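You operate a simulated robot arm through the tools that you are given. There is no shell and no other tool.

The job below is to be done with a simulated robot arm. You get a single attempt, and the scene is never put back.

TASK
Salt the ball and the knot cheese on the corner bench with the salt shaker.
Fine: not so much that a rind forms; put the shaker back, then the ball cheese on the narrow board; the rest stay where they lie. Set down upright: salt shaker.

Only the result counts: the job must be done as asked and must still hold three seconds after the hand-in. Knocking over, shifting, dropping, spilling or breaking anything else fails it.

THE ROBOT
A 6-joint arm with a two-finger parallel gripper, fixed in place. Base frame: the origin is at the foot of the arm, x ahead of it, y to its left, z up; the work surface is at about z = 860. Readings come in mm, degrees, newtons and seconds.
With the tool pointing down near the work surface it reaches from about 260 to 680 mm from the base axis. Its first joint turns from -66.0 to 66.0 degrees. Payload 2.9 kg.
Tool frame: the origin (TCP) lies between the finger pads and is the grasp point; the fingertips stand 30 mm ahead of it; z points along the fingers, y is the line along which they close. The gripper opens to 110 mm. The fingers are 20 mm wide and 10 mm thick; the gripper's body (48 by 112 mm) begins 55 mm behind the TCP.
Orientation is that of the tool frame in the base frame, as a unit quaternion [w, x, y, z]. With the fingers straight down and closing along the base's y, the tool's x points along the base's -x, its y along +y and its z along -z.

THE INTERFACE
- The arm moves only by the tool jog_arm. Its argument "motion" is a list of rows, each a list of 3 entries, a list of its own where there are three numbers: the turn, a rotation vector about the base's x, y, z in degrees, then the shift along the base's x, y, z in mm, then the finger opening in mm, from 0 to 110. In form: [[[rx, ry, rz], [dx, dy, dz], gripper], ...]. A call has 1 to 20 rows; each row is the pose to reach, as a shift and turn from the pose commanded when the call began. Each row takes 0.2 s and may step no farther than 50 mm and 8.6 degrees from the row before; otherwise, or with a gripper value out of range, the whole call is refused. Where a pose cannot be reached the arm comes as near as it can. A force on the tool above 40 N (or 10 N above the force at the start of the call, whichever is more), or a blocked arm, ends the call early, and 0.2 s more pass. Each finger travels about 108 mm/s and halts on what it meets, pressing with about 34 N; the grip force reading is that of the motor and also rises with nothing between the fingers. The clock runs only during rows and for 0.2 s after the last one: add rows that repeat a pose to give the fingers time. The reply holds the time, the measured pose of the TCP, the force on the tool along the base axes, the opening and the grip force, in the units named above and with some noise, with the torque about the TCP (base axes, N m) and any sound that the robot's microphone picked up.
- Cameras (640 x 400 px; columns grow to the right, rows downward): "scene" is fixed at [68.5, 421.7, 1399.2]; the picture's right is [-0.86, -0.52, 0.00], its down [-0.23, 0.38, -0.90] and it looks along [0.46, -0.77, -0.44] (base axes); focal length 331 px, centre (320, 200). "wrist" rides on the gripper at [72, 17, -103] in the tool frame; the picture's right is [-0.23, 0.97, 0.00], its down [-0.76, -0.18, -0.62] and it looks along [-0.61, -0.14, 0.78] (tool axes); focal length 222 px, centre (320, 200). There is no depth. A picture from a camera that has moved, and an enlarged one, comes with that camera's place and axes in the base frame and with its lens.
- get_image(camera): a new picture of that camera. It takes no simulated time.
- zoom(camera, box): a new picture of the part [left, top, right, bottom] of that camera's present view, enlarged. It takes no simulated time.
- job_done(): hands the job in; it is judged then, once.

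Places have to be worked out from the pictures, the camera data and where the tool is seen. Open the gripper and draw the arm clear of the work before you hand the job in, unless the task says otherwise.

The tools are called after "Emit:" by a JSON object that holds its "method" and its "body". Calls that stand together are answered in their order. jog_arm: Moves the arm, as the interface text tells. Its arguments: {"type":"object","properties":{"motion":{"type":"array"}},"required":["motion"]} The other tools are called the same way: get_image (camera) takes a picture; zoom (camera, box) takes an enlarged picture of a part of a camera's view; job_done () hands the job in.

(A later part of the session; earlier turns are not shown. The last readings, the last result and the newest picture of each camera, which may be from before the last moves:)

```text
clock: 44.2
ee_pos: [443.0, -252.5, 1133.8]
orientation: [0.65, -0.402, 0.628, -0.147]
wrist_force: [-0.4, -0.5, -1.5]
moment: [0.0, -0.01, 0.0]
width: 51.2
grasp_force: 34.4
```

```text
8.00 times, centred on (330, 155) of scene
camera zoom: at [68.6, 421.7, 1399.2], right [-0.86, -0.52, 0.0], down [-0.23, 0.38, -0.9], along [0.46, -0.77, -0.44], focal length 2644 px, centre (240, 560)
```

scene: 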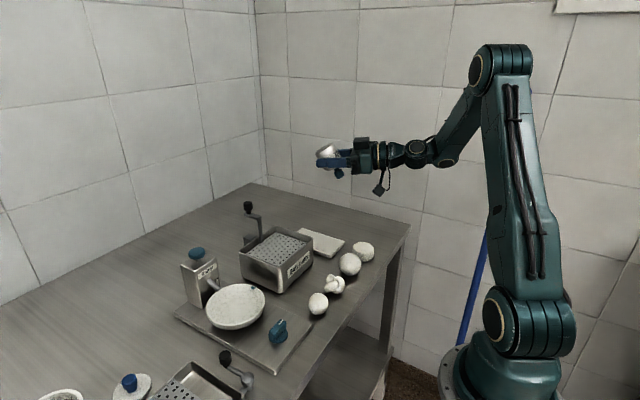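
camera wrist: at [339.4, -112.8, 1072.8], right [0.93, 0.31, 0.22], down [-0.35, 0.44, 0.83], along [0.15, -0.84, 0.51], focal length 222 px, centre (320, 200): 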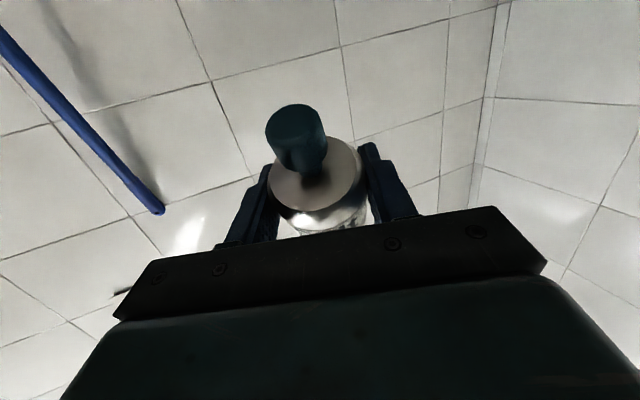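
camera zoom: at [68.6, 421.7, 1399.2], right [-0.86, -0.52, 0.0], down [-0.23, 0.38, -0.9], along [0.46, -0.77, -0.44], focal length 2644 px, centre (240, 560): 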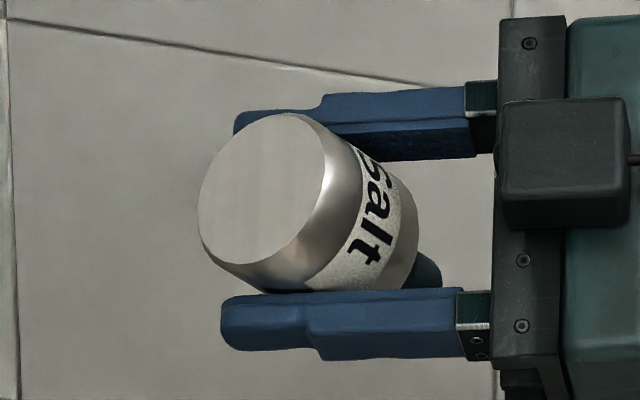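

The underside is plain too, with no holes at either end. The simplest remaining way is to shake it upright over the cheese, which is easiest with a tool-down grasp. So I'm rolling the shaker back upright, will return it to its spot, and regrasp from above.

Emit:
{"method": "jog_arm", "body": {"motion": [[[7.85, 2.84, -0.94], [0, 0, 0], 40], [[15.7, 5.68, -1.88], [0, 0, 0], 40], [[23.55, 8.52, -2.82], [0, 0, 0], 40], [[31.4, 11.36, -3.76], [0, 0, 0], 40], [[39.25, 14.2, -4.7], [0, 0, 0], 40], [[47.1, 17.04, -5.64], [0, 0, 0], 40], [[54.95, 19.88, -6.58], [0, 0, 0], 40], [[62.8, 22.72, -7.52], [0, 0, 0], 40], [[70.65, 25.56, -8.46], [0, 0, 0], 40], [[78.5, 28.4, -9.4], [0, 0, 0], 40], [[86.35, 31.24, -10.34], [0, 0, 0], 40], [[94.2, 34.08, -11.28], [0, 0, 0], 40], [[102.05, 36.92, -12.22], [0, 0, 0], 40], [[109.9, 39.76, -13.16], [0, 0, 0], 40], [[117.75, 42.6, -14.1], [0, 0, 0], 40], [[125.6, 45.44, -15.04], [0, 0, 0], 40], [[133.45, 48.28, -15.98], [0, 0, 0], 40], [[141.3, 51.12, -16.92], [0, 0, 0], 40], [[149.15, 53.96, -17.86], [0, 0, 0], 40], [[157.0, 56.8, -18.8], [0, 0, 0], 40]]}}

Emit:
{"method": "zoom", "body": {"camera": "scene", "box": [280, 100, 440, 220]}}

```text
clock: 48.4
ee_pos: [443.1, -252.5, 1132.9]
orientation: [0.211, 0.584, 0.463, 0.632]
wrist_force: [0.2, 0.2, -0.9]
moment: [-0.02, -0.01, 0.02]
width: 51.2
grasp_force: 33.7
```

```text
3.33 times, centred on (360, 160) of scene
camera zoom: at [68.6, 421.7, 1399.2], right [-0.86, -0.52, 0.0], down [-0.23, 0.38, -0.9], along [0.46, -0.77, -0.44], focal length 1102 px, centre (187, 333)
```

zoom: 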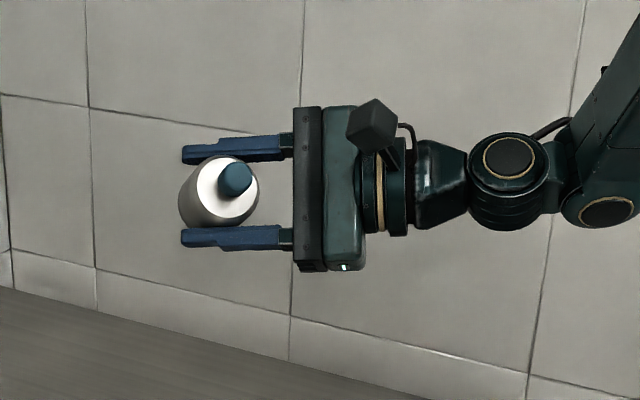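

The roll is nearly undone. I'm applying the computed correction rotation back to the exact upright attitude, then moving above the shaker's original spot.

Emit:
{"method": "jog_arm", "body": {"motion": [[[5.76, 2.96, -3.74], [0, 0, 0], 40], [[11.52, 5.91, -7.49], [0, 0, 0], 40], [[17.28, 8.87, -11.23], [0, 0, 0], 40], [[23.04, 11.82, -14.98], [0, 0, 0], 40], [[28.81, 14.78, -18.72], [0, 0, 0], 40], [[34.57, 17.73, -22.47], [0, 0, 0], 40], [[40.33, 20.69, -26.21], [0, 0, 0], 40], [[46.09, 23.64, -29.96], [0, 0, 0], 40], [[51.85, 26.6, -33.7], [0, 0, 0], 40], [[51.85, 26.6, -33.7], [0, -27, -20], 40], [[51.85, 26.6, -33.7], [0, -54, -40], 40], [[51.85, 26.6, -33.7], [0, -81, -60], 40], [[51.85, 26.6, -33.7], [0, -108, -80], 40]]}}

Emit:
{"method": "get_image", "body": {"camera": "scene"}}

Emit:
{"method": "get_image", "body": {"camera": "wrist"}}

```text
clock: 51.2
ee_pos: [440.6, -362.3, 1054.3]
orientation: [0.0, 0.843, 0.003, 0.538]
wrist_force: [0.3, 0.9, -2.3]
moment: [0.04, -0.02, 0.0]
width: 51.2
grasp_force: 33.6
```

```text
taken
```

scene: 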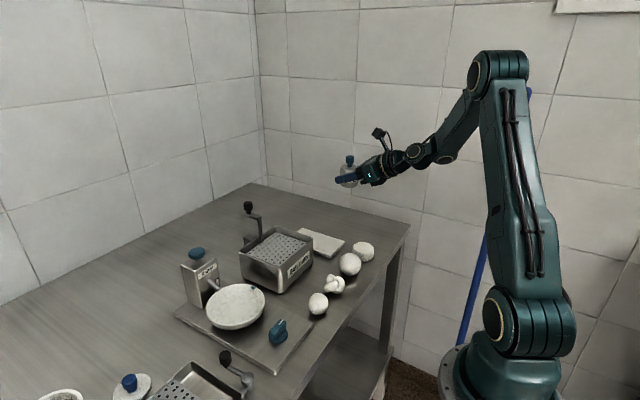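

```text
taken
camera wrist: at [377.5, -378.4, 1163.8], right [-0.09, -0.97, -0.2], down [-0.89, 0.17, -0.43], along [0.45, 0.14, -0.88], focal length 222 px, centre (320, 200)
```

wrist: 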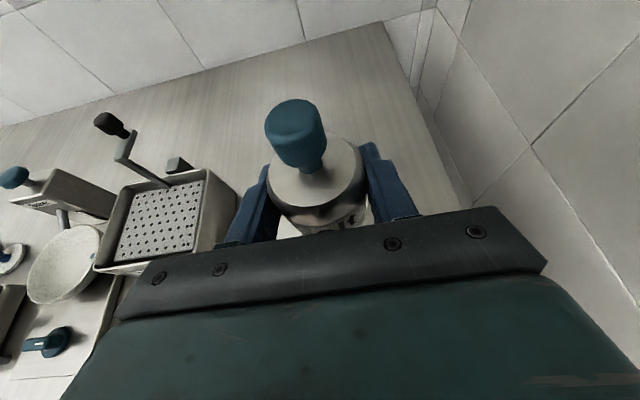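

The shaker is upright again above its spot, perhaps slipped a couple of mm along its axis. I'm taking a settle reading to average out the noise before lowering it.

Emit:
{"method": "jog_arm", "body": {"motion": [[[0, 0, 0], [0, 0, 0], 40], [[0, 0, 0], [0, 0, 0], 40]]}}

Emit:
{"method": "zoom", "body": {"camera": "scene", "box": [310, 130, 410, 220]}}

```text
clock: 51.8
ee_pos: [439.9, -361.5, 1055.9]
orientation: [0.001, 0.843, 0.001, 0.537]
wrist_force: [-0.7, -0.2, -1.1]
moment: [0.01, 0.01, 0.03]
width: 51.2
grasp_force: 34.1
```

```text
4.44 times, centred on (360, 175) of scene
camera zoom: at [68.6, 421.7, 1399.2], right [-0.86, -0.52, 0.0], down [-0.23, 0.38, -0.9], along [0.46, -0.77, -0.44], focal length 1469 px, centre (142, 311)
```

zoom: 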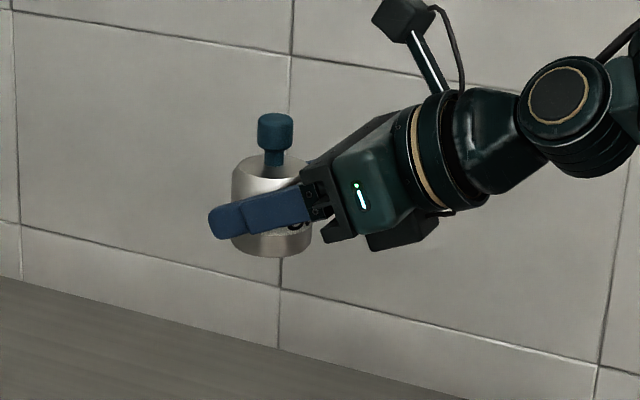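

Reading averages about (440.2, -361.9, 1055). I'm lowering to the recorded spot, slowing near the surface.

Emit:
{"method": "jog_arm", "body": {"motion": [[[0, 0, 0], [2.5, 1.2, -40], 40], [[0, 0, 0], [2.5, 1.2, -80], 40], [[0, 0, 0], [2.5, 1.2, -115], 40], [[0, 0, 0], [2.5, 1.2, -140], 40], [[0, 0, 0], [2.5, 1.2, -154], 40], [[0, 0, 0], [2.5, 1.2, -160], 40]]}}

Emit:
{"method": "zoom", "body": {"camera": "scene", "box": [310, 190, 410, 270]}}

```text
clock: 53.2
ee_pos: [445.5, -361.5, 895.0]
orientation: [0.001, 0.843, 0.002, 0.538]
wrist_force: [0.1, -0.2, -0.9]
moment: [0.01, -0.02, 0.01]
width: 51.0
grasp_force: 33.8
```

```text
5.00 times, centred on (360, 230) of scene
camera zoom: at [68.6, 421.7, 1399.2], right [-0.86, -0.52, 0.0], down [-0.23, 0.38, -0.9], along [0.46, -0.77, -0.44], focal length 1653 px, centre (120, 50)
```

zoom: 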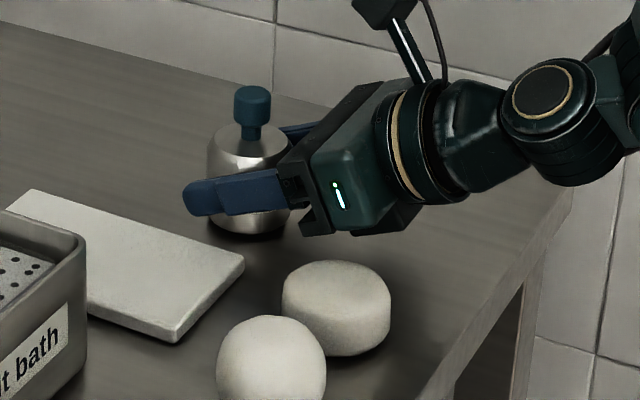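

Close to the surface now, with no contact yet. I'm easing down in small steps and watching the vertical force.

Emit:
{"method": "jog_arm", "body": {"motion": [[[0, 0, 0], [0, 0.5, -1.5], 40], [[0, 0, 0], [0, 0.5, -3], 40], [[0, 0, 0], [0, 0.5, -4], 40]]}}

Emit:
{"method": "zoom", "body": {"camera": "scene", "box": [335, 200, 385, 250]}}

```text
clock: 54.0
ee_pos: [446.4, -359.8, 890.9]
orientation: [0.001, 0.843, 0.002, 0.538]
wrist_force: [-0.3, 0.3, 1.1]
moment: [0.06, 0.09, 0.01]
width: 51.1
grasp_force: 34.3
```

```text
8.00 times, centred on (360, 225) of scene
camera zoom: at [68.5, 421.7, 1399.2], right [-0.86, -0.52, 0.0], down [-0.23, 0.38, -0.9], along [0.46, -0.77, -0.44], focal length 2644 px, centre (0, 0)
```

zoom: 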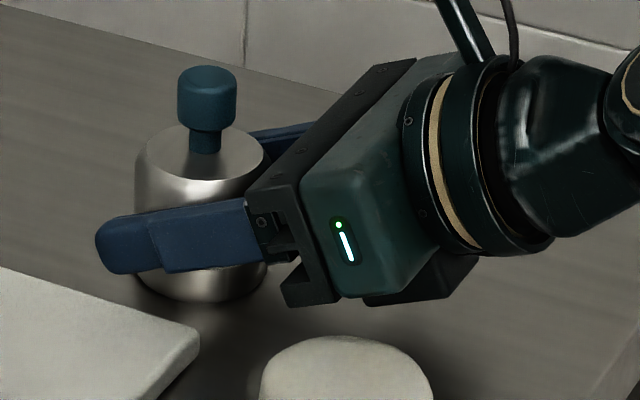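

The force shows light contact. Comparing pictures, the shaker sits a few mm off its original place, so I'm checking with the wrist view before releasing.

Emit:
{"method": "zoom", "body": {"camera": "wrist", "box": [220, 80, 420, 240]}}

Emit:
{"method": "zoom", "body": {"camera": "scene", "box": [325, 195, 375, 245]}}

Emit:
{"method": "jog_arm", "body": {"motion": [[[0, 0, 0], [0, 0, 0], 40], [[0, 0, 0], [0, 0, 0], 40]]}}

```text
2.50 times, centred on (320, 160) of wrist
camera zoom: at [382.4, -376.1, 999.6], right [-0.09, -0.97, -0.2], down [-0.89, 0.17, -0.43], along [0.45, 0.14, -0.88], focal length 555 px, centre (320, 300)
```

zoom: 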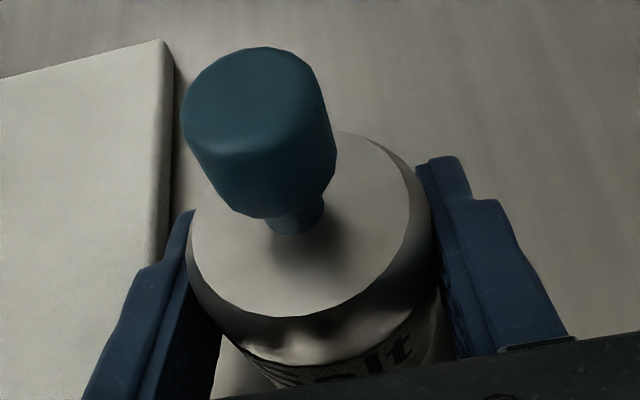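

```text
8.00 times, centred on (350, 220) of scene
camera zoom: at [68.5, 421.7, 1399.2], right [-0.86, -0.52, 0.0], down [-0.23, 0.38, -0.9], along [0.46, -0.77, -0.44], focal length 2644 px, centre (80, 40)
```

zoom: 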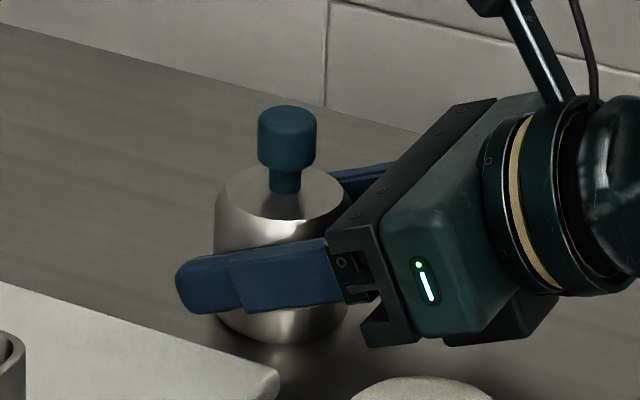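

```text
clock: 54.6
ee_pos: [444.9, -360.2, 890.2]
orientation: [0.001, 0.843, 0.001, 0.538]
wrist_force: [0.7, 0.9, 2.7]
moment: [0.12, 0.05, 0.02]
width: 51.1
grasp_force: 34.3
```

Compared with the same picture at the start, the shaker is about 7 mm too far in +x and 1.5 mm in +y. I'm lifting slightly, correcting, and setting it down.

Emit:
{"method": "jog_arm", "body": {"motion": [[[0, 0, 0], [0, 0, 4], 40], [[0, 0, 0], [-7.2, -1.5, 4], 40], [[0, 0, 0], [-7.2, -1.5, 2], 40], [[0, 0, 0], [-7.2, -1.5, 0.3], 40]]}}

Emit:
{"method": "zoom", "body": {"camera": "scene", "box": [325, 195, 375, 245]}}

```text
clock: 55.6
ee_pos: [438.6, -360.0, 890.5]
orientation: [0.001, 0.844, 0.002, 0.537]
wrist_force: [-0.1, 0.0, -1.4]
moment: [0.01, -0.04, 0.01]
width: 51.1
grasp_force: 33.8
```

```text
8.00 times, centred on (350, 220) of scene
camera zoom: at [68.6, 421.7, 1399.2], right [-0.86, -0.52, 0.0], down [-0.23, 0.38, -0.9], along [0.46, -0.77, -0.44], focal length 2644 px, centre (80, 40)
```

zoom: 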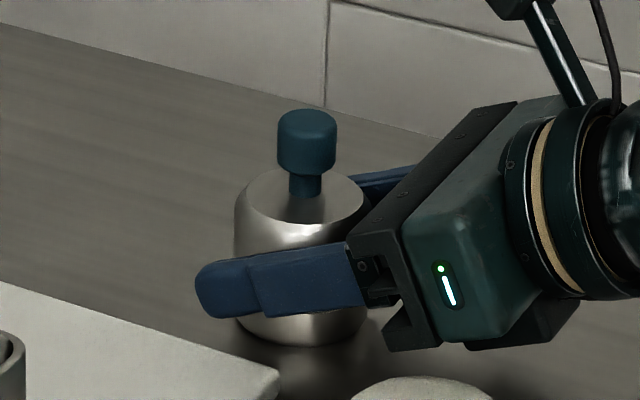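

The shaker now overlays its original picture position. I'm lowering the last millimetre and then opening the fingers.

Emit:
{"method": "jog_arm", "body": {"motion": [[[0, 0, 0], [0, 0, -0.8], 40], [[0, 0, 0], [0, 0, -1.5], 40], [[0, 0, 0], [0, 0, -1.5], 46], [[0, 0, 0], [0, 0, -1.5], 56], [[0, 0, 0], [0, 0, -1.5], 66], [[0, 0, 0], [0, 0, -1.5], 66]]}}

Emit:
{"method": "zoom", "body": {"camera": "scene", "box": [325, 195, 375, 245]}}

Emit:
{"method": "get_image", "body": {"camera": "wrist"}}

```text
clock: 57.0
ee_pos: [438.3, -360.1, 888.6]
orientation: [0.002, 0.844, 0.001, 0.537]
wrist_force: [0.3, 0.9, -0.2]
moment: [0.02, 0.03, 0.02]
width: 65.9
grasp_force: 0.1
```

```text
8.00 times, centred on (350, 220) of scene
camera zoom: at [68.5, 421.7, 1399.2], right [-0.86, -0.52, 0.0], down [-0.23, 0.38, -0.9], along [0.46, -0.77, -0.44], focal length 2644 px, centre (80, 40)
```

zoom: 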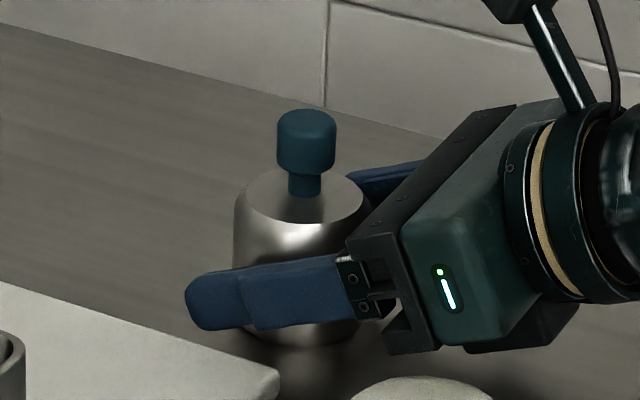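

```text
taken
camera wrist: at [374.8, -377.2, 998.4], right [-0.09, -0.97, -0.2], down [-0.89, 0.17, -0.43], along [0.45, 0.14, -0.88], focal length 222 px, centre (320, 200)
```

wrist: 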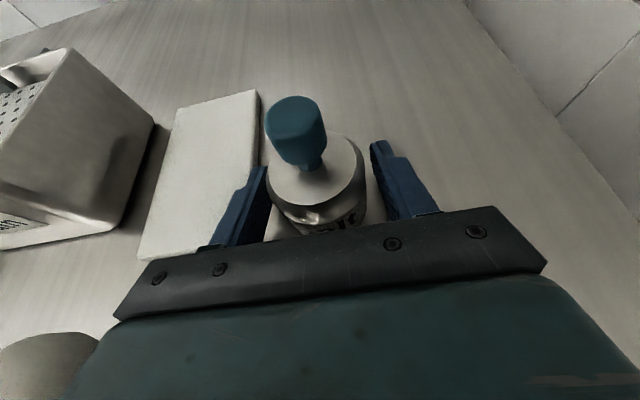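

The shaker stands upright in its original place, released. I'm rising clear of it, straightening the tool to vertical and yawing to -90° for a top-down grasp.

Emit:
{"method": "jog_arm", "body": {"motion": [[[0, 0, 0], [0, 0, 25], 66], [[0, 0, 0], [0, 0, 65], 66], [[0, 0, 0], [0, 0, 110], 66], [[0, 0, 0], [0, 0, 150], 66], [[0, 8.125, 0], [0, 0, 170], 66], [[0, 16.25, 0], [0, 0, 180], 66], [[0, 24.375, 0], [0, 0, 180], 66], [[0, 32.5, 0], [0, 0, 180], 66], [[0, 40.625, 0], [0, 0, 180], 66], [[0, 48.75, 0], [0, 0, 180], 66], [[0, 56.875, 0], [0, 0, 180], 66], [[0, 65, 0], [0, 0, 180], 66]]}}

Emit:
{"method": "zoom", "body": {"camera": "scene", "box": [325, 195, 375, 245]}}

```text
clock: 59.6
ee_pos: [437.2, -359.3, 1069.5]
orientation: [-0.001, 1.0, 0.002, 0.0]
wrist_force: [-0.2, 0.0, 0.0]
moment: [-0.01, 0.04, 0.01]
width: 66.1
grasp_force: 0.0
```

```text
8.00 times, centred on (350, 220) of scene
camera zoom: at [68.5, 421.7, 1399.2], right [-0.86, -0.52, 0.0], down [-0.23, 0.38, -0.9], along [0.46, -0.77, -0.44], focal length 2644 px, centre (80, 40)
```

zoom: 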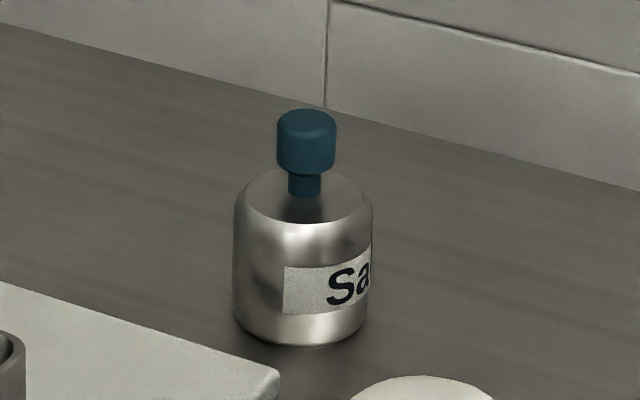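

The shaker stands exactly as at the start. I'm yawing the vertical tool to -90° and checking alignment for a top-down grip on the body.

Emit:
{"method": "jog_arm", "body": {"motion": [[[0, 0, 8.2], [0, 0, 0], 70], [[0, 0, 16.4], [0, 0, 0], 70], [[0, 0, 24.6], [0, 0, 0], 70], [[0, 0, 32.8], [0, 0, 0], 70], [[0, 0, 41], [0, 0, 0], 70], [[0, 0, 49.2], [0, 0, 0], 70], [[0, 0, 57.4], [0, 0, 0], 70], [[0, 0, 65.6], [0, 0, 0], 70], [[0, 0, 73.8], [0, 0, 0], 70], [[0, 0, 82], [0, 0, 0], 70], [[0, 0, 90], [0, 0, 0], 70]]}}

Emit:
{"method": "get_image", "body": {"camera": "wrist"}}

Emit:
{"method": "zoom", "body": {"camera": "wrist", "box": [250, 60, 410, 180]}}

```text
clock: 62.0
ee_pos: [436.4, -360.4, 1068.3]
orientation: [-0.001, 0.705, 0.71, 0.0]
wrist_force: [0.4, -1.0, -0.8]
moment: [0.01, 0.04, 0.0]
width: 70.0
grasp_force: 0.1
```

```text
taken
camera wrist: at [453.3, -287.8, 1171.5], right [0.98, -0.22, 0.0], down [-0.17, -0.76, 0.62], along [-0.14, -0.61, -0.78], focal length 222 px, centre (320, 200)
```

wrist: 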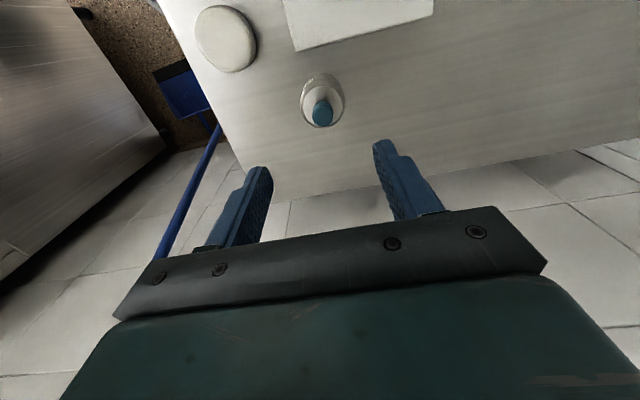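

```text
3.33 times, centred on (330, 120) of wrist
camera zoom: at [453.3, -287.8, 1171.5], right [0.98, -0.22, 0.0], down [-0.17, -0.76, 0.62], along [-0.14, -0.61, -0.78], focal length 740 px, centre (287, 467)
```

zoom: 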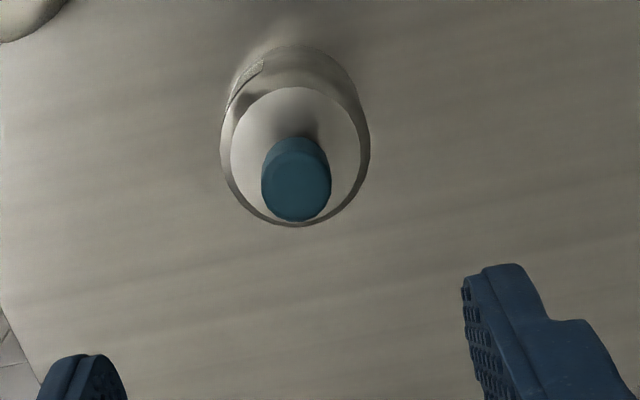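

The cap is at about (+2.7, -1.4) mm from the TCP axis. I'm correcting and descending to z≈975 for a second check.

Emit:
{"method": "jog_arm", "body": {"motion": [[[0, 0, 0], [3, -1.2, -45], 70], [[0, 0, 0], [3, -1.2, -93], 70], [[0, 0, 0], [3, -1.2, -93], 70]]}}

Emit:
{"method": "get_image", "body": {"camera": "wrist"}}

Emit:
{"method": "zoom", "body": {"camera": "wrist", "box": [240, 100, 400, 220]}}

Emit:
{"method": "zoom", "body": {"camera": "scene", "box": [310, 160, 410, 260]}}

```text
clock: 62.8
ee_pos: [440.6, -360.4, 976.0]
orientation: [0.0, 0.706, 0.709, 0.0]
wrist_force: [0.7, 0.3, 0.0]
moment: [0.06, 0.04, -0.01]
width: 70.1
grasp_force: 0.1
```

```text
taken
camera wrist: at [457.0, -288.1, 1079.1], right [0.97, -0.22, 0.0], down [-0.17, -0.76, 0.62], along [-0.14, -0.61, -0.78], focal length 222 px, centre (320, 200)
```

wrist: 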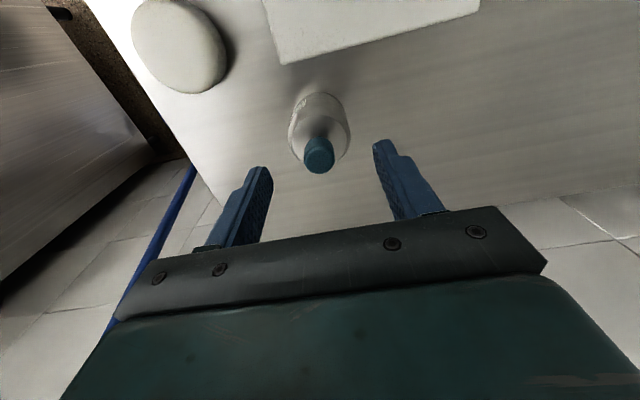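

```text
3.33 times, centred on (320, 160) of wrist
camera zoom: at [457.0, -288.1, 1079.1], right [0.97, -0.22, 0.0], down [-0.17, -0.76, 0.62], along [-0.14, -0.61, -0.78], focal length 740 px, centre (320, 333)
```

zoom: 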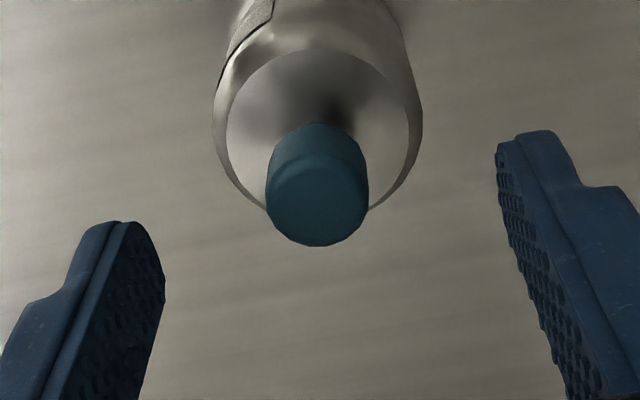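

```text
4.00 times, centred on (360, 210) of scene
camera zoom: at [68.5, 421.7, 1399.2], right [-0.86, -0.52, 0.0], down [-0.23, 0.38, -0.9], along [0.46, -0.77, -0.44], focal length 1322 px, centre (160, 160)
```

zoom: 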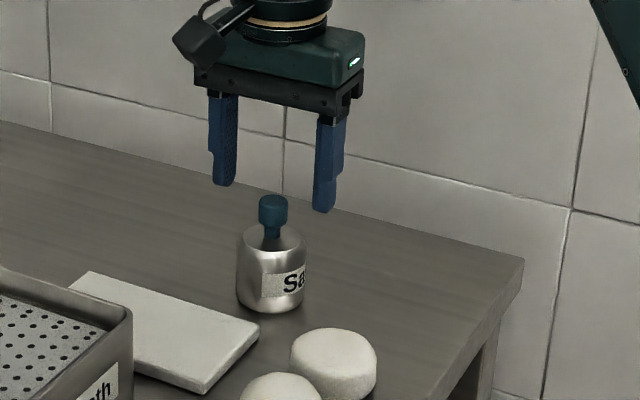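

Alignment is within a couple of mm. I'm descending to z≈898 around the body; the palm stays above the knob.

Emit:
{"method": "jog_arm", "body": {"motion": [[[0, 0, 0], [0, -0.5, -30], 70], [[0, 0, 0], [0, -0.5, -55], 70], [[0, 0, 0], [0, -0.5, -70], 70], [[0, 0, 0], [0, -0.5, -78], 70]]}}

Emit:
{"method": "zoom", "body": {"camera": "scene", "box": [320, 180, 390, 250]}}

Emit:
{"method": "get_image", "body": {"camera": "wrist"}}

```text
clock: 63.8
ee_pos: [440.5, -362.5, 897.1]
orientation: [-0.001, 0.706, 0.708, -0.001]
wrist_force: [-0.5, 0.8, -0.5]
moment: [0.01, 0.02, 0.0]
width: 70.3
grasp_force: 0.0
```

```text
5.71 times, centred on (355, 215) of scene
camera zoom: at [68.5, 421.7, 1399.2], right [-0.86, -0.52, 0.0], down [-0.23, 0.38, -0.9], along [0.46, -0.77, -0.44], focal length 1889 px, centre (120, 114)
```

zoom: 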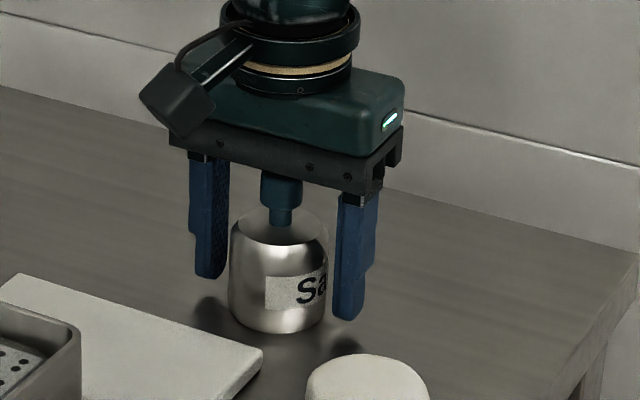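

```text
taken
camera wrist: at [456.5, -289.7, 1001.3], right [0.97, -0.22, 0.0], down [-0.17, -0.76, 0.62], along [-0.14, -0.61, -0.78], focal length 222 px, centre (320, 200)
```

wrist: 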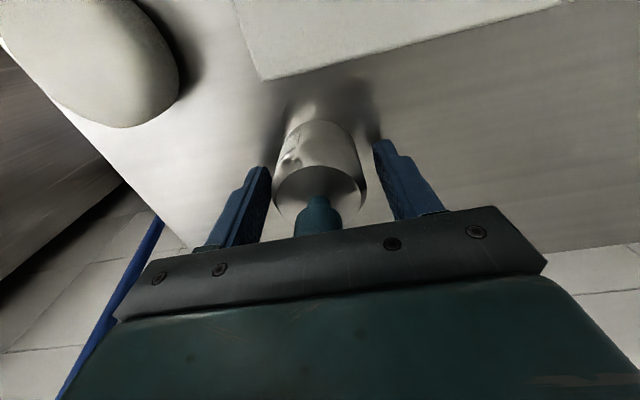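

The fingers straddle the body, with the shaker slightly toward -x. I'm centring by 1.5 mm and closing.

Emit:
{"method": "jog_arm", "body": {"motion": [[[0, 0, 0], [-1.5, 0, 0], 70], [[0, 0, 0], [-1.5, 0, 0], 60], [[0, 0, 0], [-1.5, 0, 0], 52], [[0, 0, 0], [-1.5, 0, 0], 40], [[0, 0, 0], [-1.5, 0, 0], 40]]}}

Emit:
{"method": "zoom", "body": {"camera": "scene", "box": [325, 195, 375, 245]}}

```text
clock: 65.0
ee_pos: [439.0, -361.4, 897.4]
orientation: [0.0, 0.706, 0.708, 0.0]
wrist_force: [-1.0, 0.0, 0.8]
moment: [-0.01, 0.01, 0.01]
width: 51.0
grasp_force: 34.0
```

```text
8.00 times, centred on (350, 220) of scene
camera zoom: at [68.5, 421.7, 1399.2], right [-0.86, -0.52, 0.0], down [-0.23, 0.38, -0.9], along [0.46, -0.77, -0.44], focal length 2644 px, centre (80, 40)
```

zoom: 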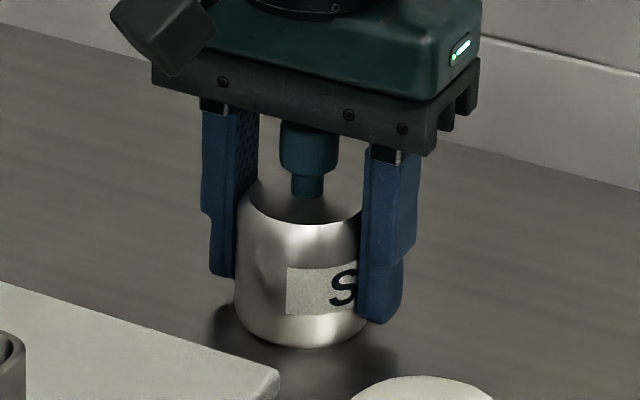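

Firmly gripped at 51 mm. I'm lifting gently and carrying the upright shaker at moderate speed to above ball B.

Emit:
{"method": "jog_arm", "body": {"motion": [[[0, 0, 0], [0, 0, 8], 40], [[0, 0, 0], [0, 0, 25], 40], [[0, 0, 0], [0, 0, 45], 40], [[0, 0, 0], [0, 0, 65], 40], [[0, 0, 0], [-5, 10, 80], 40], [[0, 0, 0], [-13, 25, 90], 40], [[0, 0, 0], [-24, 45, 95], 40], [[0, 0, 0], [-35, 65, 97], 40], [[0, 0, 0], [-46, 85, 98], 40], [[0, 0, 0], [-57, 105, 98], 40], [[0, 0, 0], [-67, 124, 98], 40], [[0, 0, 0], [-76, 141, 98], 40], [[0, 0, 0], [-83, 154, 98], 40], [[0, 0, 0], [-87, 161.5, 98], 40], [[0, 0, 0], [-87, 161.5, 98], 40]]}}

Emit:
{"method": "get_image", "body": {"camera": "scene"}}

Emit:
{"method": "zoom", "body": {"camera": "scene", "box": [300, 200, 400, 300]}}

Emit:
{"method": "get_image", "body": {"camera": "wrist"}}

```text
clock: 68.2
ee_pos: [352.9, -200.3, 995.6]
orientation: [0.0, 0.707, 0.708, 0.001]
wrist_force: [0.4, -1.4, -1.2]
moment: [0.01, -0.02, 0.04]
width: 51.0
grasp_force: 33.8
```

```text
taken
```

scene: 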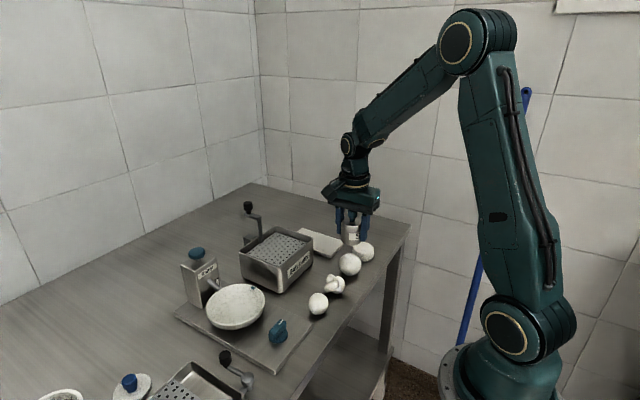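

```text
4.00 times, centred on (350, 250) of scene
camera zoom: at [68.5, 421.7, 1399.2], right [-0.86, -0.52, 0.0], down [-0.23, 0.38, -0.9], along [0.46, -0.77, -0.44], focal length 1322 px, centre (200, 0)
```

zoom: 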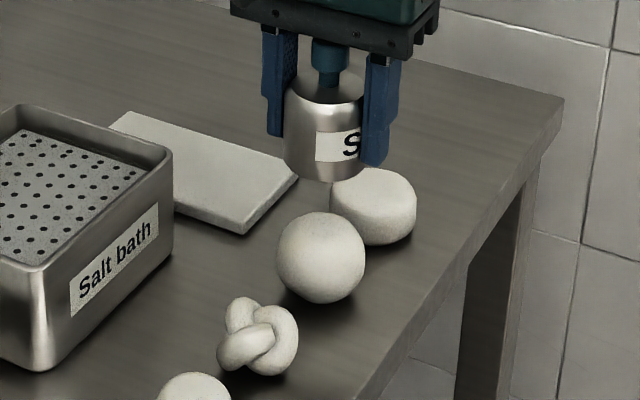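

```text
taken
camera wrist: at [368.5, -128.4, 1099.0], right [0.97, -0.22, 0.0], down [-0.17, -0.76, 0.62], along [-0.14, -0.61, -0.78], focal length 222 px, centre (320, 200)
```

wrist: 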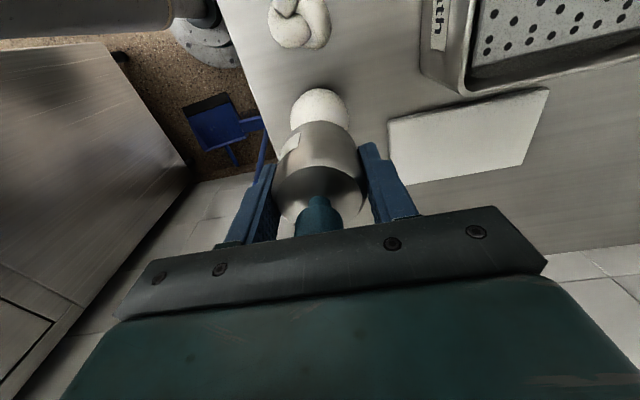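

The upright shaker hangs centred 42 mm above the ball. I'm giving a single vertical stroke here and checking sound and picture.

Emit:
{"method": "jog_arm", "body": {"motion": [[[0, 0, 0], [0, 0, 40], 40], [[0, 0, 0], [0, 0, 0], 40]]}}

Emit:
{"method": "zoom", "body": {"camera": "scene", "box": [335, 250, 365, 278]}}

```text
clock: 68.8
ee_pos: [349.9, -200.2, 996.3]
orientation: [0.0, 0.706, 0.708, -0.001]
wrist_force: [-0.1, 0.2, -0.7]
moment: [0.0, 0.01, -0.03]
width: 50.9
grasp_force: 34.1
```

```text
14.29 times, centred on (350, 264) of scene
camera zoom: at [68.5, 421.7, 1399.2], right [-0.86, -0.52, 0.0], down [-0.23, 0.38, -0.9], along [0.46, -0.77, -0.44], focal length 4722 px, centre (-109, -714)
```

zoom: 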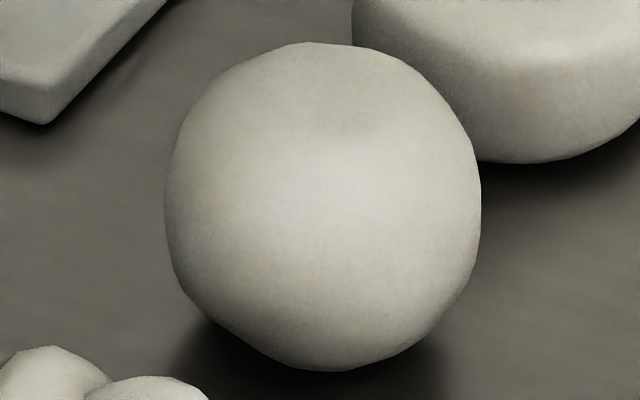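

Nothing from one stroke. I'm trying three fast vertical strokes in a row.

Emit:
{"method": "jog_arm", "body": {"motion": [[[0, 0, 0], [0, 0, 45], 40], [[0, 0, 0], [0, 0, 0], 40], [[0, 0, 0], [0, 0, 45], 40], [[0, 0, 0], [0, 0, 0], 40], [[0, 0, 0], [0, 0, 45], 40], [[0, 0, 0], [0, 0, 0], 40]]}}

Emit:
{"method": "zoom", "body": {"camera": "scene", "box": [335, 250, 365, 278]}}

Emit:
{"method": "zoom", "body": {"camera": "scene", "box": [310, 210, 400, 300]}}

```text
clock: 70.2
ee_pos: [352.5, -201.0, 998.1]
orientation: [0.001, 0.706, 0.708, 0.0]
wrist_force: [0.6, 0.3, -1.4]
moment: [0.04, -0.03, -0.03]
width: 51.0
grasp_force: 33.8
```

```text
14.29 times, centred on (350, 264) of scene
camera zoom: at [68.5, 421.7, 1399.2], right [-0.86, -0.52, 0.0], down [-0.23, 0.38, -0.9], along [0.46, -0.77, -0.44], focal length 4722 px, centre (-109, -714)
```

zoom: 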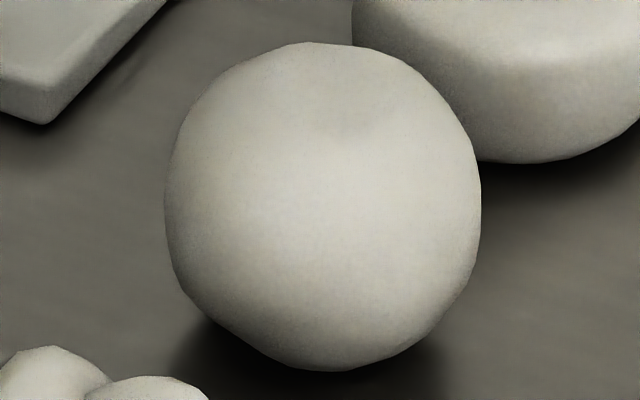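

```text
4.44 times, centred on (355, 255) of scene
camera zoom: at [68.5, 421.7, 1399.2], right [-0.86, -0.52, 0.0], down [-0.23, 0.38, -0.9], along [0.46, -0.77, -0.44], focal length 1469 px, centre (164, -44)
```

zoom: 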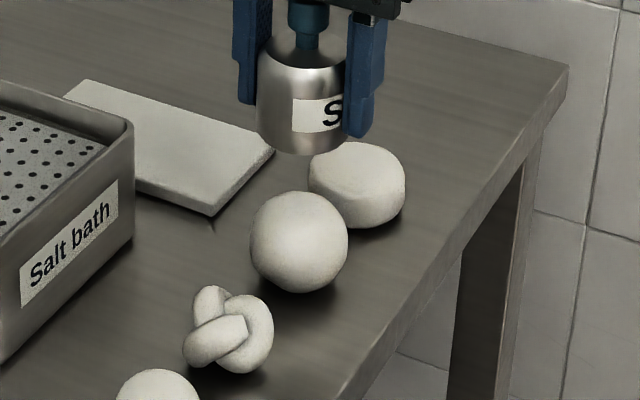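

No clear change in the scene view. I'm inspecting the ball closely with the wrist camera, since it is visible just past the shaker, and comparing it with the other cheeses.

Emit:
{"method": "zoom", "body": {"camera": "wrist", "box": [285, 80, 355, 125]}}

Emit:
{"method": "zoom", "body": {"camera": "wrist", "box": [260, 0, 340, 55]}}

Emit:
{"method": "zoom", "body": {"camera": "wrist", "box": [270, 110, 370, 240]}}

```text
8.89 times, centred on (320, 102) of wrist
camera zoom: at [368.9, -128.5, 1100.5], right [0.97, -0.22, 0.0], down [-0.17, -0.76, 0.62], along [-0.14, -0.61, -0.78], focal length 1974 px, centre (320, 1067)
```

zoom: 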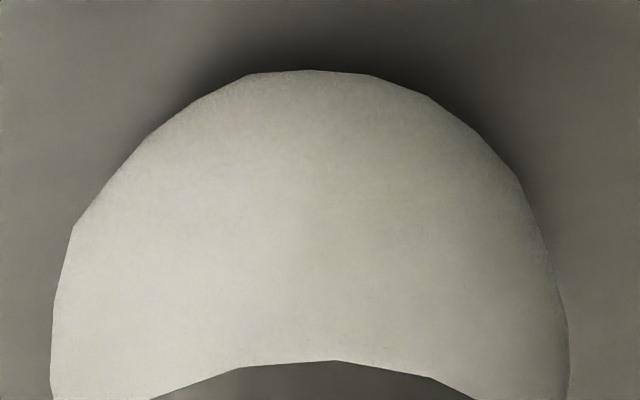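

```text
7.27 times, centred on (300, 28) of wrist
camera zoom: at [368.9, -128.5, 1100.5], right [0.97, -0.22, 0.0], down [-0.17, -0.76, 0.62], along [-0.14, -0.61, -0.78], focal length 1615 px, centre (466, 1454)
```

zoom: 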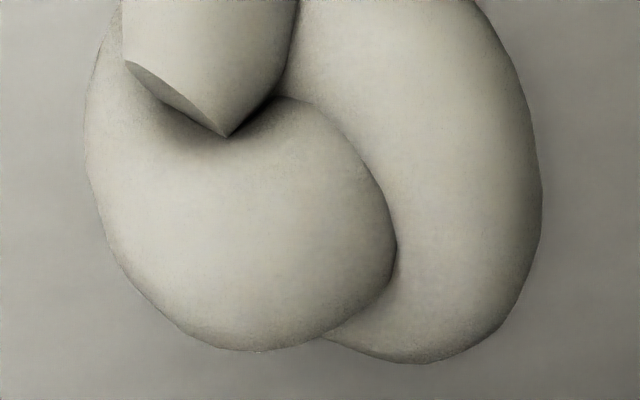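

```text
3.08 times, centred on (320, 175) of wrist
camera zoom: at [368.9, -128.5, 1100.5], right [0.97, -0.22, 0.0], down [-0.17, -0.76, 0.62], along [-0.14, -0.61, -0.78], focal length 684 px, centre (320, 277)
```

zoom: 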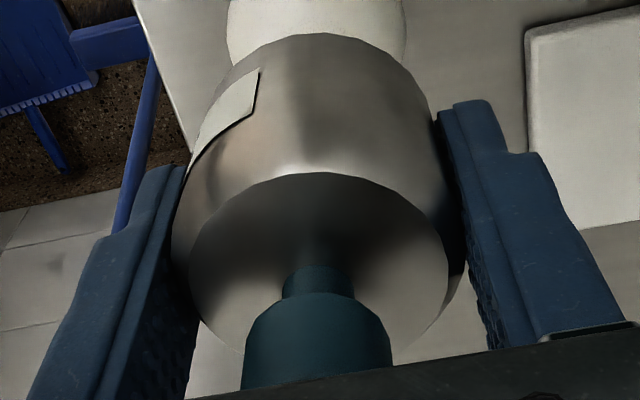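

Nothing visible and no sound. While I'm here, I'm testing longer, full-speed vertical strokes (100 mm at 0.25 m/s) close above the ball before changing approach.

Emit:
{"method": "jog_arm", "body": {"motion": [[[0, 0, 0], [0, 0, 50], 40], [[0, 0, 0], [0, 0, 100], 40], [[0, 0, 0], [0, 0, 50], 40], [[0, 0, 0], [0, 0, 0], 40], [[0, 0, 0], [0, 0, 50], 40], [[0, 0, 0], [0, 0, 100], 40], [[0, 0, 0], [0, 0, 50], 40], [[0, 0, 0], [0, 0, 0], 40]]}}

Emit:
{"method": "zoom", "body": {"camera": "scene", "box": [335, 250, 365, 278]}}

Emit:
{"method": "zoom", "body": {"camera": "wrist", "box": [285, 80, 355, 125]}}

```text
clock: 72.0
ee_pos: [350.9, -199.8, 995.7]
orientation: [-0.001, 0.706, 0.708, -0.002]
wrist_force: [0.1, 0.1, -1.2]
moment: [-0.02, -0.01, -0.01]
width: 51.1
grasp_force: 33.8
```

```text
14.29 times, centred on (350, 264) of scene
camera zoom: at [68.5, 421.7, 1399.2], right [-0.86, -0.52, 0.0], down [-0.23, 0.38, -0.9], along [0.46, -0.77, -0.44], focal length 4722 px, centre (-109, -714)
```

zoom: 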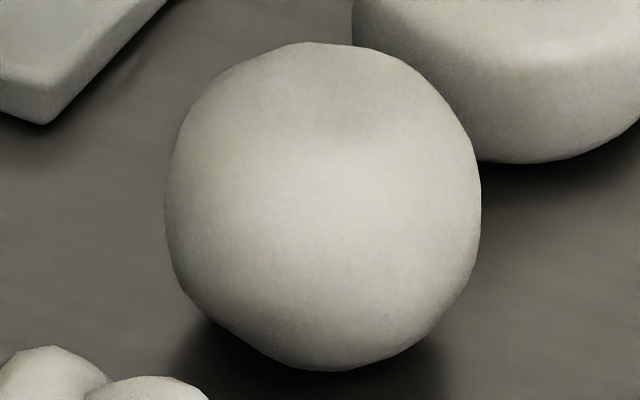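

```text
8.89 times, centred on (320, 102) of wrist
camera zoom: at [367.6, -127.0, 1098.6], right [0.97, -0.22, 0.0], down [-0.17, -0.76, 0.62], along [-0.14, -0.61, -0.78], focal length 1974 px, centre (320, 1067)
```

zoom: 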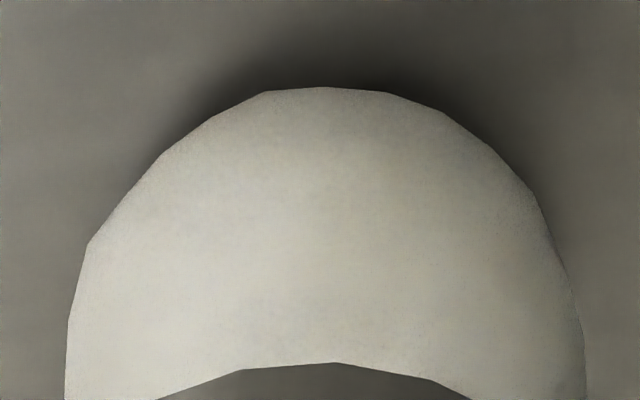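

Still nothing upright with vertical strokes. I'm testing a short side-to-side shake (±18 mm, within the ball's width) in the same place.

Emit:
{"method": "jog_arm", "body": {"motion": [[[0, 0, 0], [18, 0, 0], 40], [[0, 0, 0], [-18, 0, 0], 40], [[0, 0, 0], [18, 0, 0], 40], [[0, 0, 0], [-18, 0, 0], 40], [[0, 0, 0], [18, 0, 0], 40], [[0, 0, 0], [0, 0, 0], 40]]}}

Emit:
{"method": "zoom", "body": {"camera": "scene", "box": [320, 220, 390, 290]}}

Emit:
{"method": "zoom", "body": {"camera": "wrist", "box": [285, 80, 355, 125]}}

```text
clock: 73.4
ee_pos: [352.0, -200.9, 997.4]
orientation: [-0.001, 0.706, 0.708, 0.0]
wrist_force: [-0.6, 0.0, -1.3]
moment: [-0.01, 0.01, -0.01]
width: 51.0
grasp_force: 34.2
```

```text
5.71 times, centred on (355, 255) of scene
camera zoom: at [68.6, 421.7, 1399.2], right [-0.86, -0.52, 0.0], down [-0.23, 0.38, -0.9], along [0.46, -0.77, -0.44], focal length 1889 px, centre (120, -114)
```

zoom: 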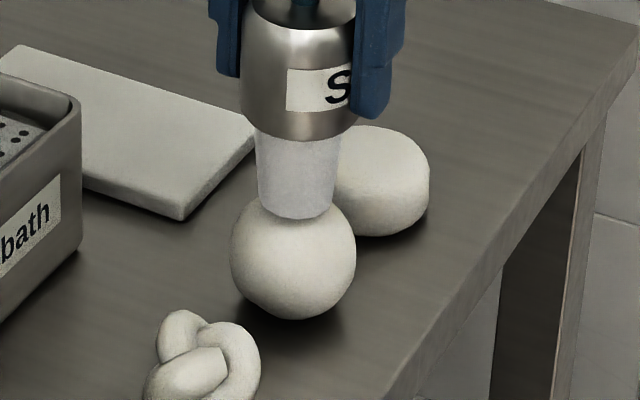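

```text
8.89 times, centred on (320, 102) of wrist
camera zoom: at [368.4, -128.9, 1101.0], right [0.97, -0.22, 0.0], down [-0.17, -0.76, 0.62], along [-0.14, -0.61, -0.78], focal length 1974 px, centre (320, 1067)
```

zoom: 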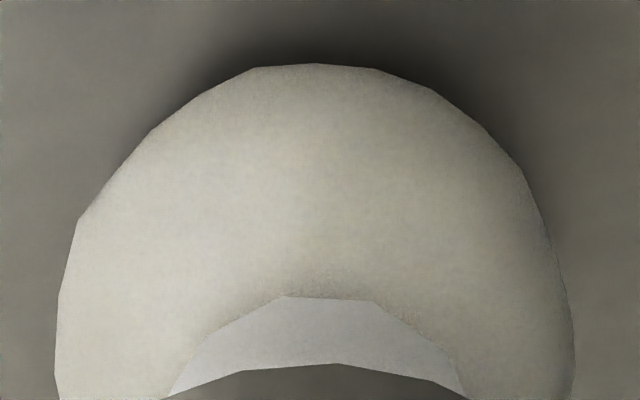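

A pale column of salt is now falling from the base onto the ball, so a side-to-side shake held upright is the way. I'm holding still for a moment to see the stream stop and judge the coating.

Emit:
{"method": "jog_arm", "body": {"motion": [[[0, 0, 0], [0, 0, 0], 40]]}}

Emit:
{"method": "zoom", "body": {"camera": "scene", "box": [320, 220, 390, 290]}}

Emit:
{"method": "zoom", "body": {"camera": "scene", "box": [335, 250, 365, 278]}}

Emit:
{"method": "zoom", "body": {"camera": "wrist", "box": [285, 80, 355, 125]}}

```text
clock: 73.8
ee_pos: [351.2, -200.3, 997.6]
orientation: [0.0, 0.705, 0.709, 0.0]
wrist_force: [-0.3, 0.1, -1.5]
moment: [-0.02, 0.04, 0.02]
width: 50.9
grasp_force: 33.7
```

```text
5.71 times, centred on (355, 255) of scene
camera zoom: at [68.5, 421.7, 1399.2], right [-0.86, -0.52, 0.0], down [-0.23, 0.38, -0.9], along [0.46, -0.77, -0.44], focal length 1889 px, centre (120, -114)
```

zoom: 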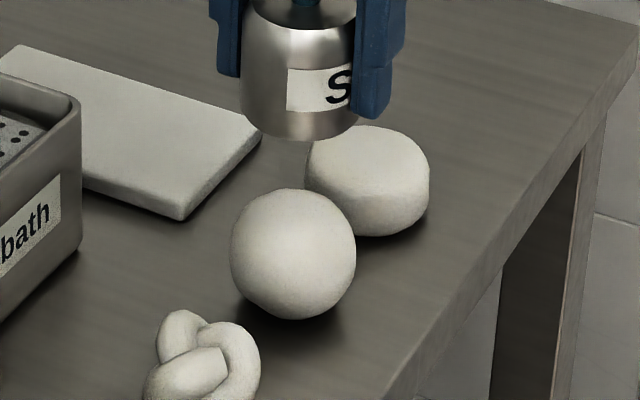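

```text
14.29 times, centred on (350, 264) of scene
camera zoom: at [68.5, 421.7, 1399.2], right [-0.86, -0.52, 0.0], down [-0.23, 0.38, -0.9], along [0.46, -0.77, -0.44], focal length 4722 px, centre (-109, -714)
```

zoom: 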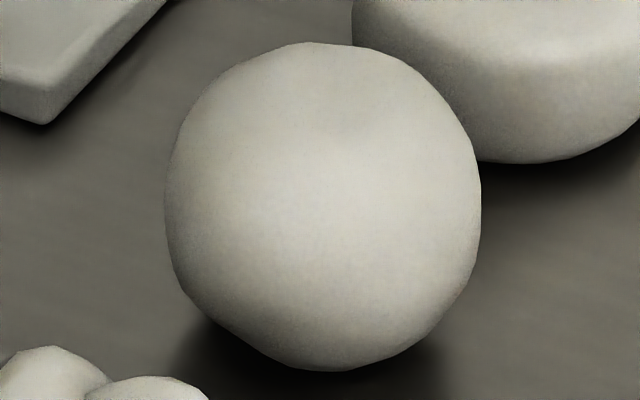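

```text
8.89 times, centred on (320, 102) of wrist
camera zoom: at [368.3, -129.0, 1101.0], right [0.97, -0.22, 0.0], down [-0.17, -0.76, 0.62], along [-0.14, -0.61, -0.78], focal length 1974 px, centre (320, 1067)
```

zoom: 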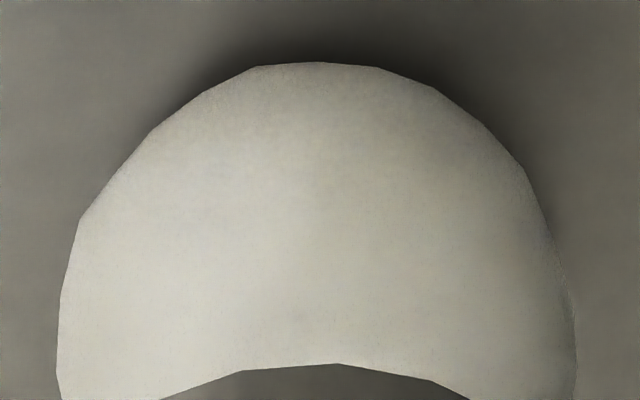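

The stream stopped as soon as I held still, and the ball looks only slightly changed. I'm adding one more short burst of side-to-side shaking, then comparing.

Emit:
{"method": "jog_arm", "body": {"motion": [[[0, 0, 0], [18, 0, 0], 40], [[0, 0, 0], [-18, 0, 0], 40], [[0, 0, 0], [18, 0, 0], 40], [[0, 0, 0], [-18, 0, 0], 40], [[0, 0, 0], [0, 0, 0], 40]]}}

Emit:
{"method": "zoom", "body": {"camera": "scene", "box": [320, 220, 390, 290]}}

Emit:
{"method": "zoom", "body": {"camera": "scene", "box": [335, 250, 365, 278]}}

Emit:
{"method": "zoom", "body": {"camera": "wrist", "box": [285, 80, 355, 125]}}

```text
clock: 75.0
ee_pos: [353.6, -202.6, 996.2]
orientation: [0.0, 0.706, 0.708, 0.001]
wrist_force: [0.5, 0.7, -0.9]
moment: [-0.05, 0.0, 0.01]
width: 51.2
grasp_force: 34.6
```

```text
5.71 times, centred on (355, 255) of scene
camera zoom: at [68.5, 421.7, 1399.2], right [-0.86, -0.52, 0.0], down [-0.23, 0.38, -0.9], along [0.46, -0.77, -0.44], focal length 1889 px, centre (120, -114)
```

zoom: 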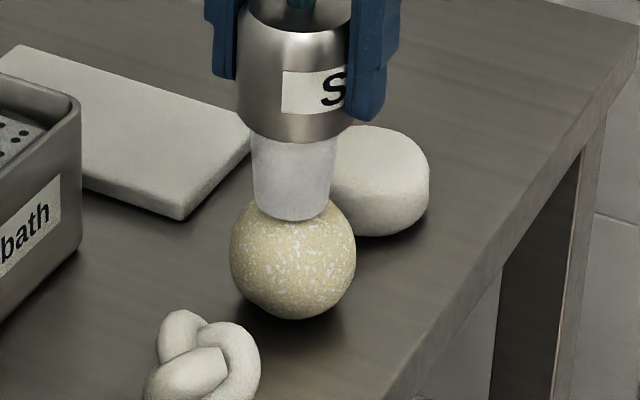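

```text
14.29 times, centred on (350, 264) of scene
camera zoom: at [68.5, 421.7, 1399.2], right [-0.86, -0.52, 0.0], down [-0.23, 0.38, -0.9], along [0.46, -0.77, -0.44], focal length 4722 px, centre (-109, -714)
```

zoom: 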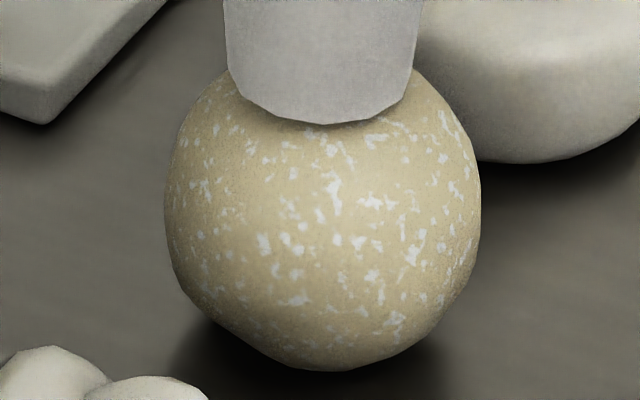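

```text
8.89 times, centred on (320, 102) of wrist
camera zoom: at [370.6, -129.3, 1098.9], right [0.97, -0.22, 0.0], down [-0.17, -0.76, 0.62], along [-0.14, -0.61, -0.78], focal length 1974 px, centre (320, 1067)
```

zoom: 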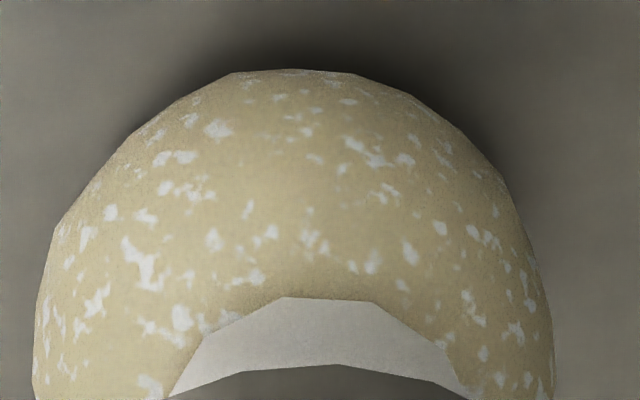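

The ball now shows white salt specks on a creamier surface, so it has taken salt. I'm stopping here and holding still to let the stream end.

Emit:
{"method": "jog_arm", "body": {"motion": [[[0, 0, 0], [0, 0, 0], 40]]}}

Emit:
{"method": "zoom", "body": {"camera": "scene", "box": [320, 220, 390, 290]}}

Emit:
{"method": "zoom", "body": {"camera": "scene", "box": [335, 250, 365, 278]}}

```text
clock: 75.4
ee_pos: [354.5, -200.9, 994.7]
orientation: [0.0, 0.705, 0.709, 0.0]
wrist_force: [0.6, 0.0, -0.7]
moment: [0.02, 0.02, -0.02]
width: 51.1
grasp_force: 33.9
```

```text
5.71 times, centred on (355, 255) of scene
camera zoom: at [68.6, 421.7, 1399.2], right [-0.86, -0.52, 0.0], down [-0.23, 0.38, -0.9], along [0.46, -0.77, -0.44], focal length 1889 px, centre (120, -114)
```

zoom: 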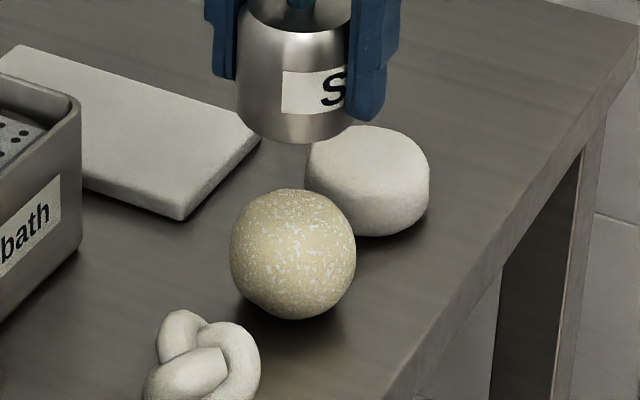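

```text
14.29 times, centred on (350, 264) of scene
camera zoom: at [68.6, 421.7, 1399.2], right [-0.86, -0.52, 0.0], down [-0.23, 0.38, -0.9], along [0.46, -0.77, -0.44], focal length 4722 px, centre (-109, -714)
```

zoom: 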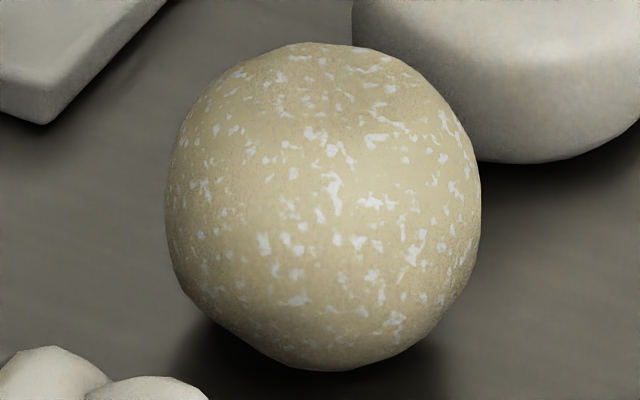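

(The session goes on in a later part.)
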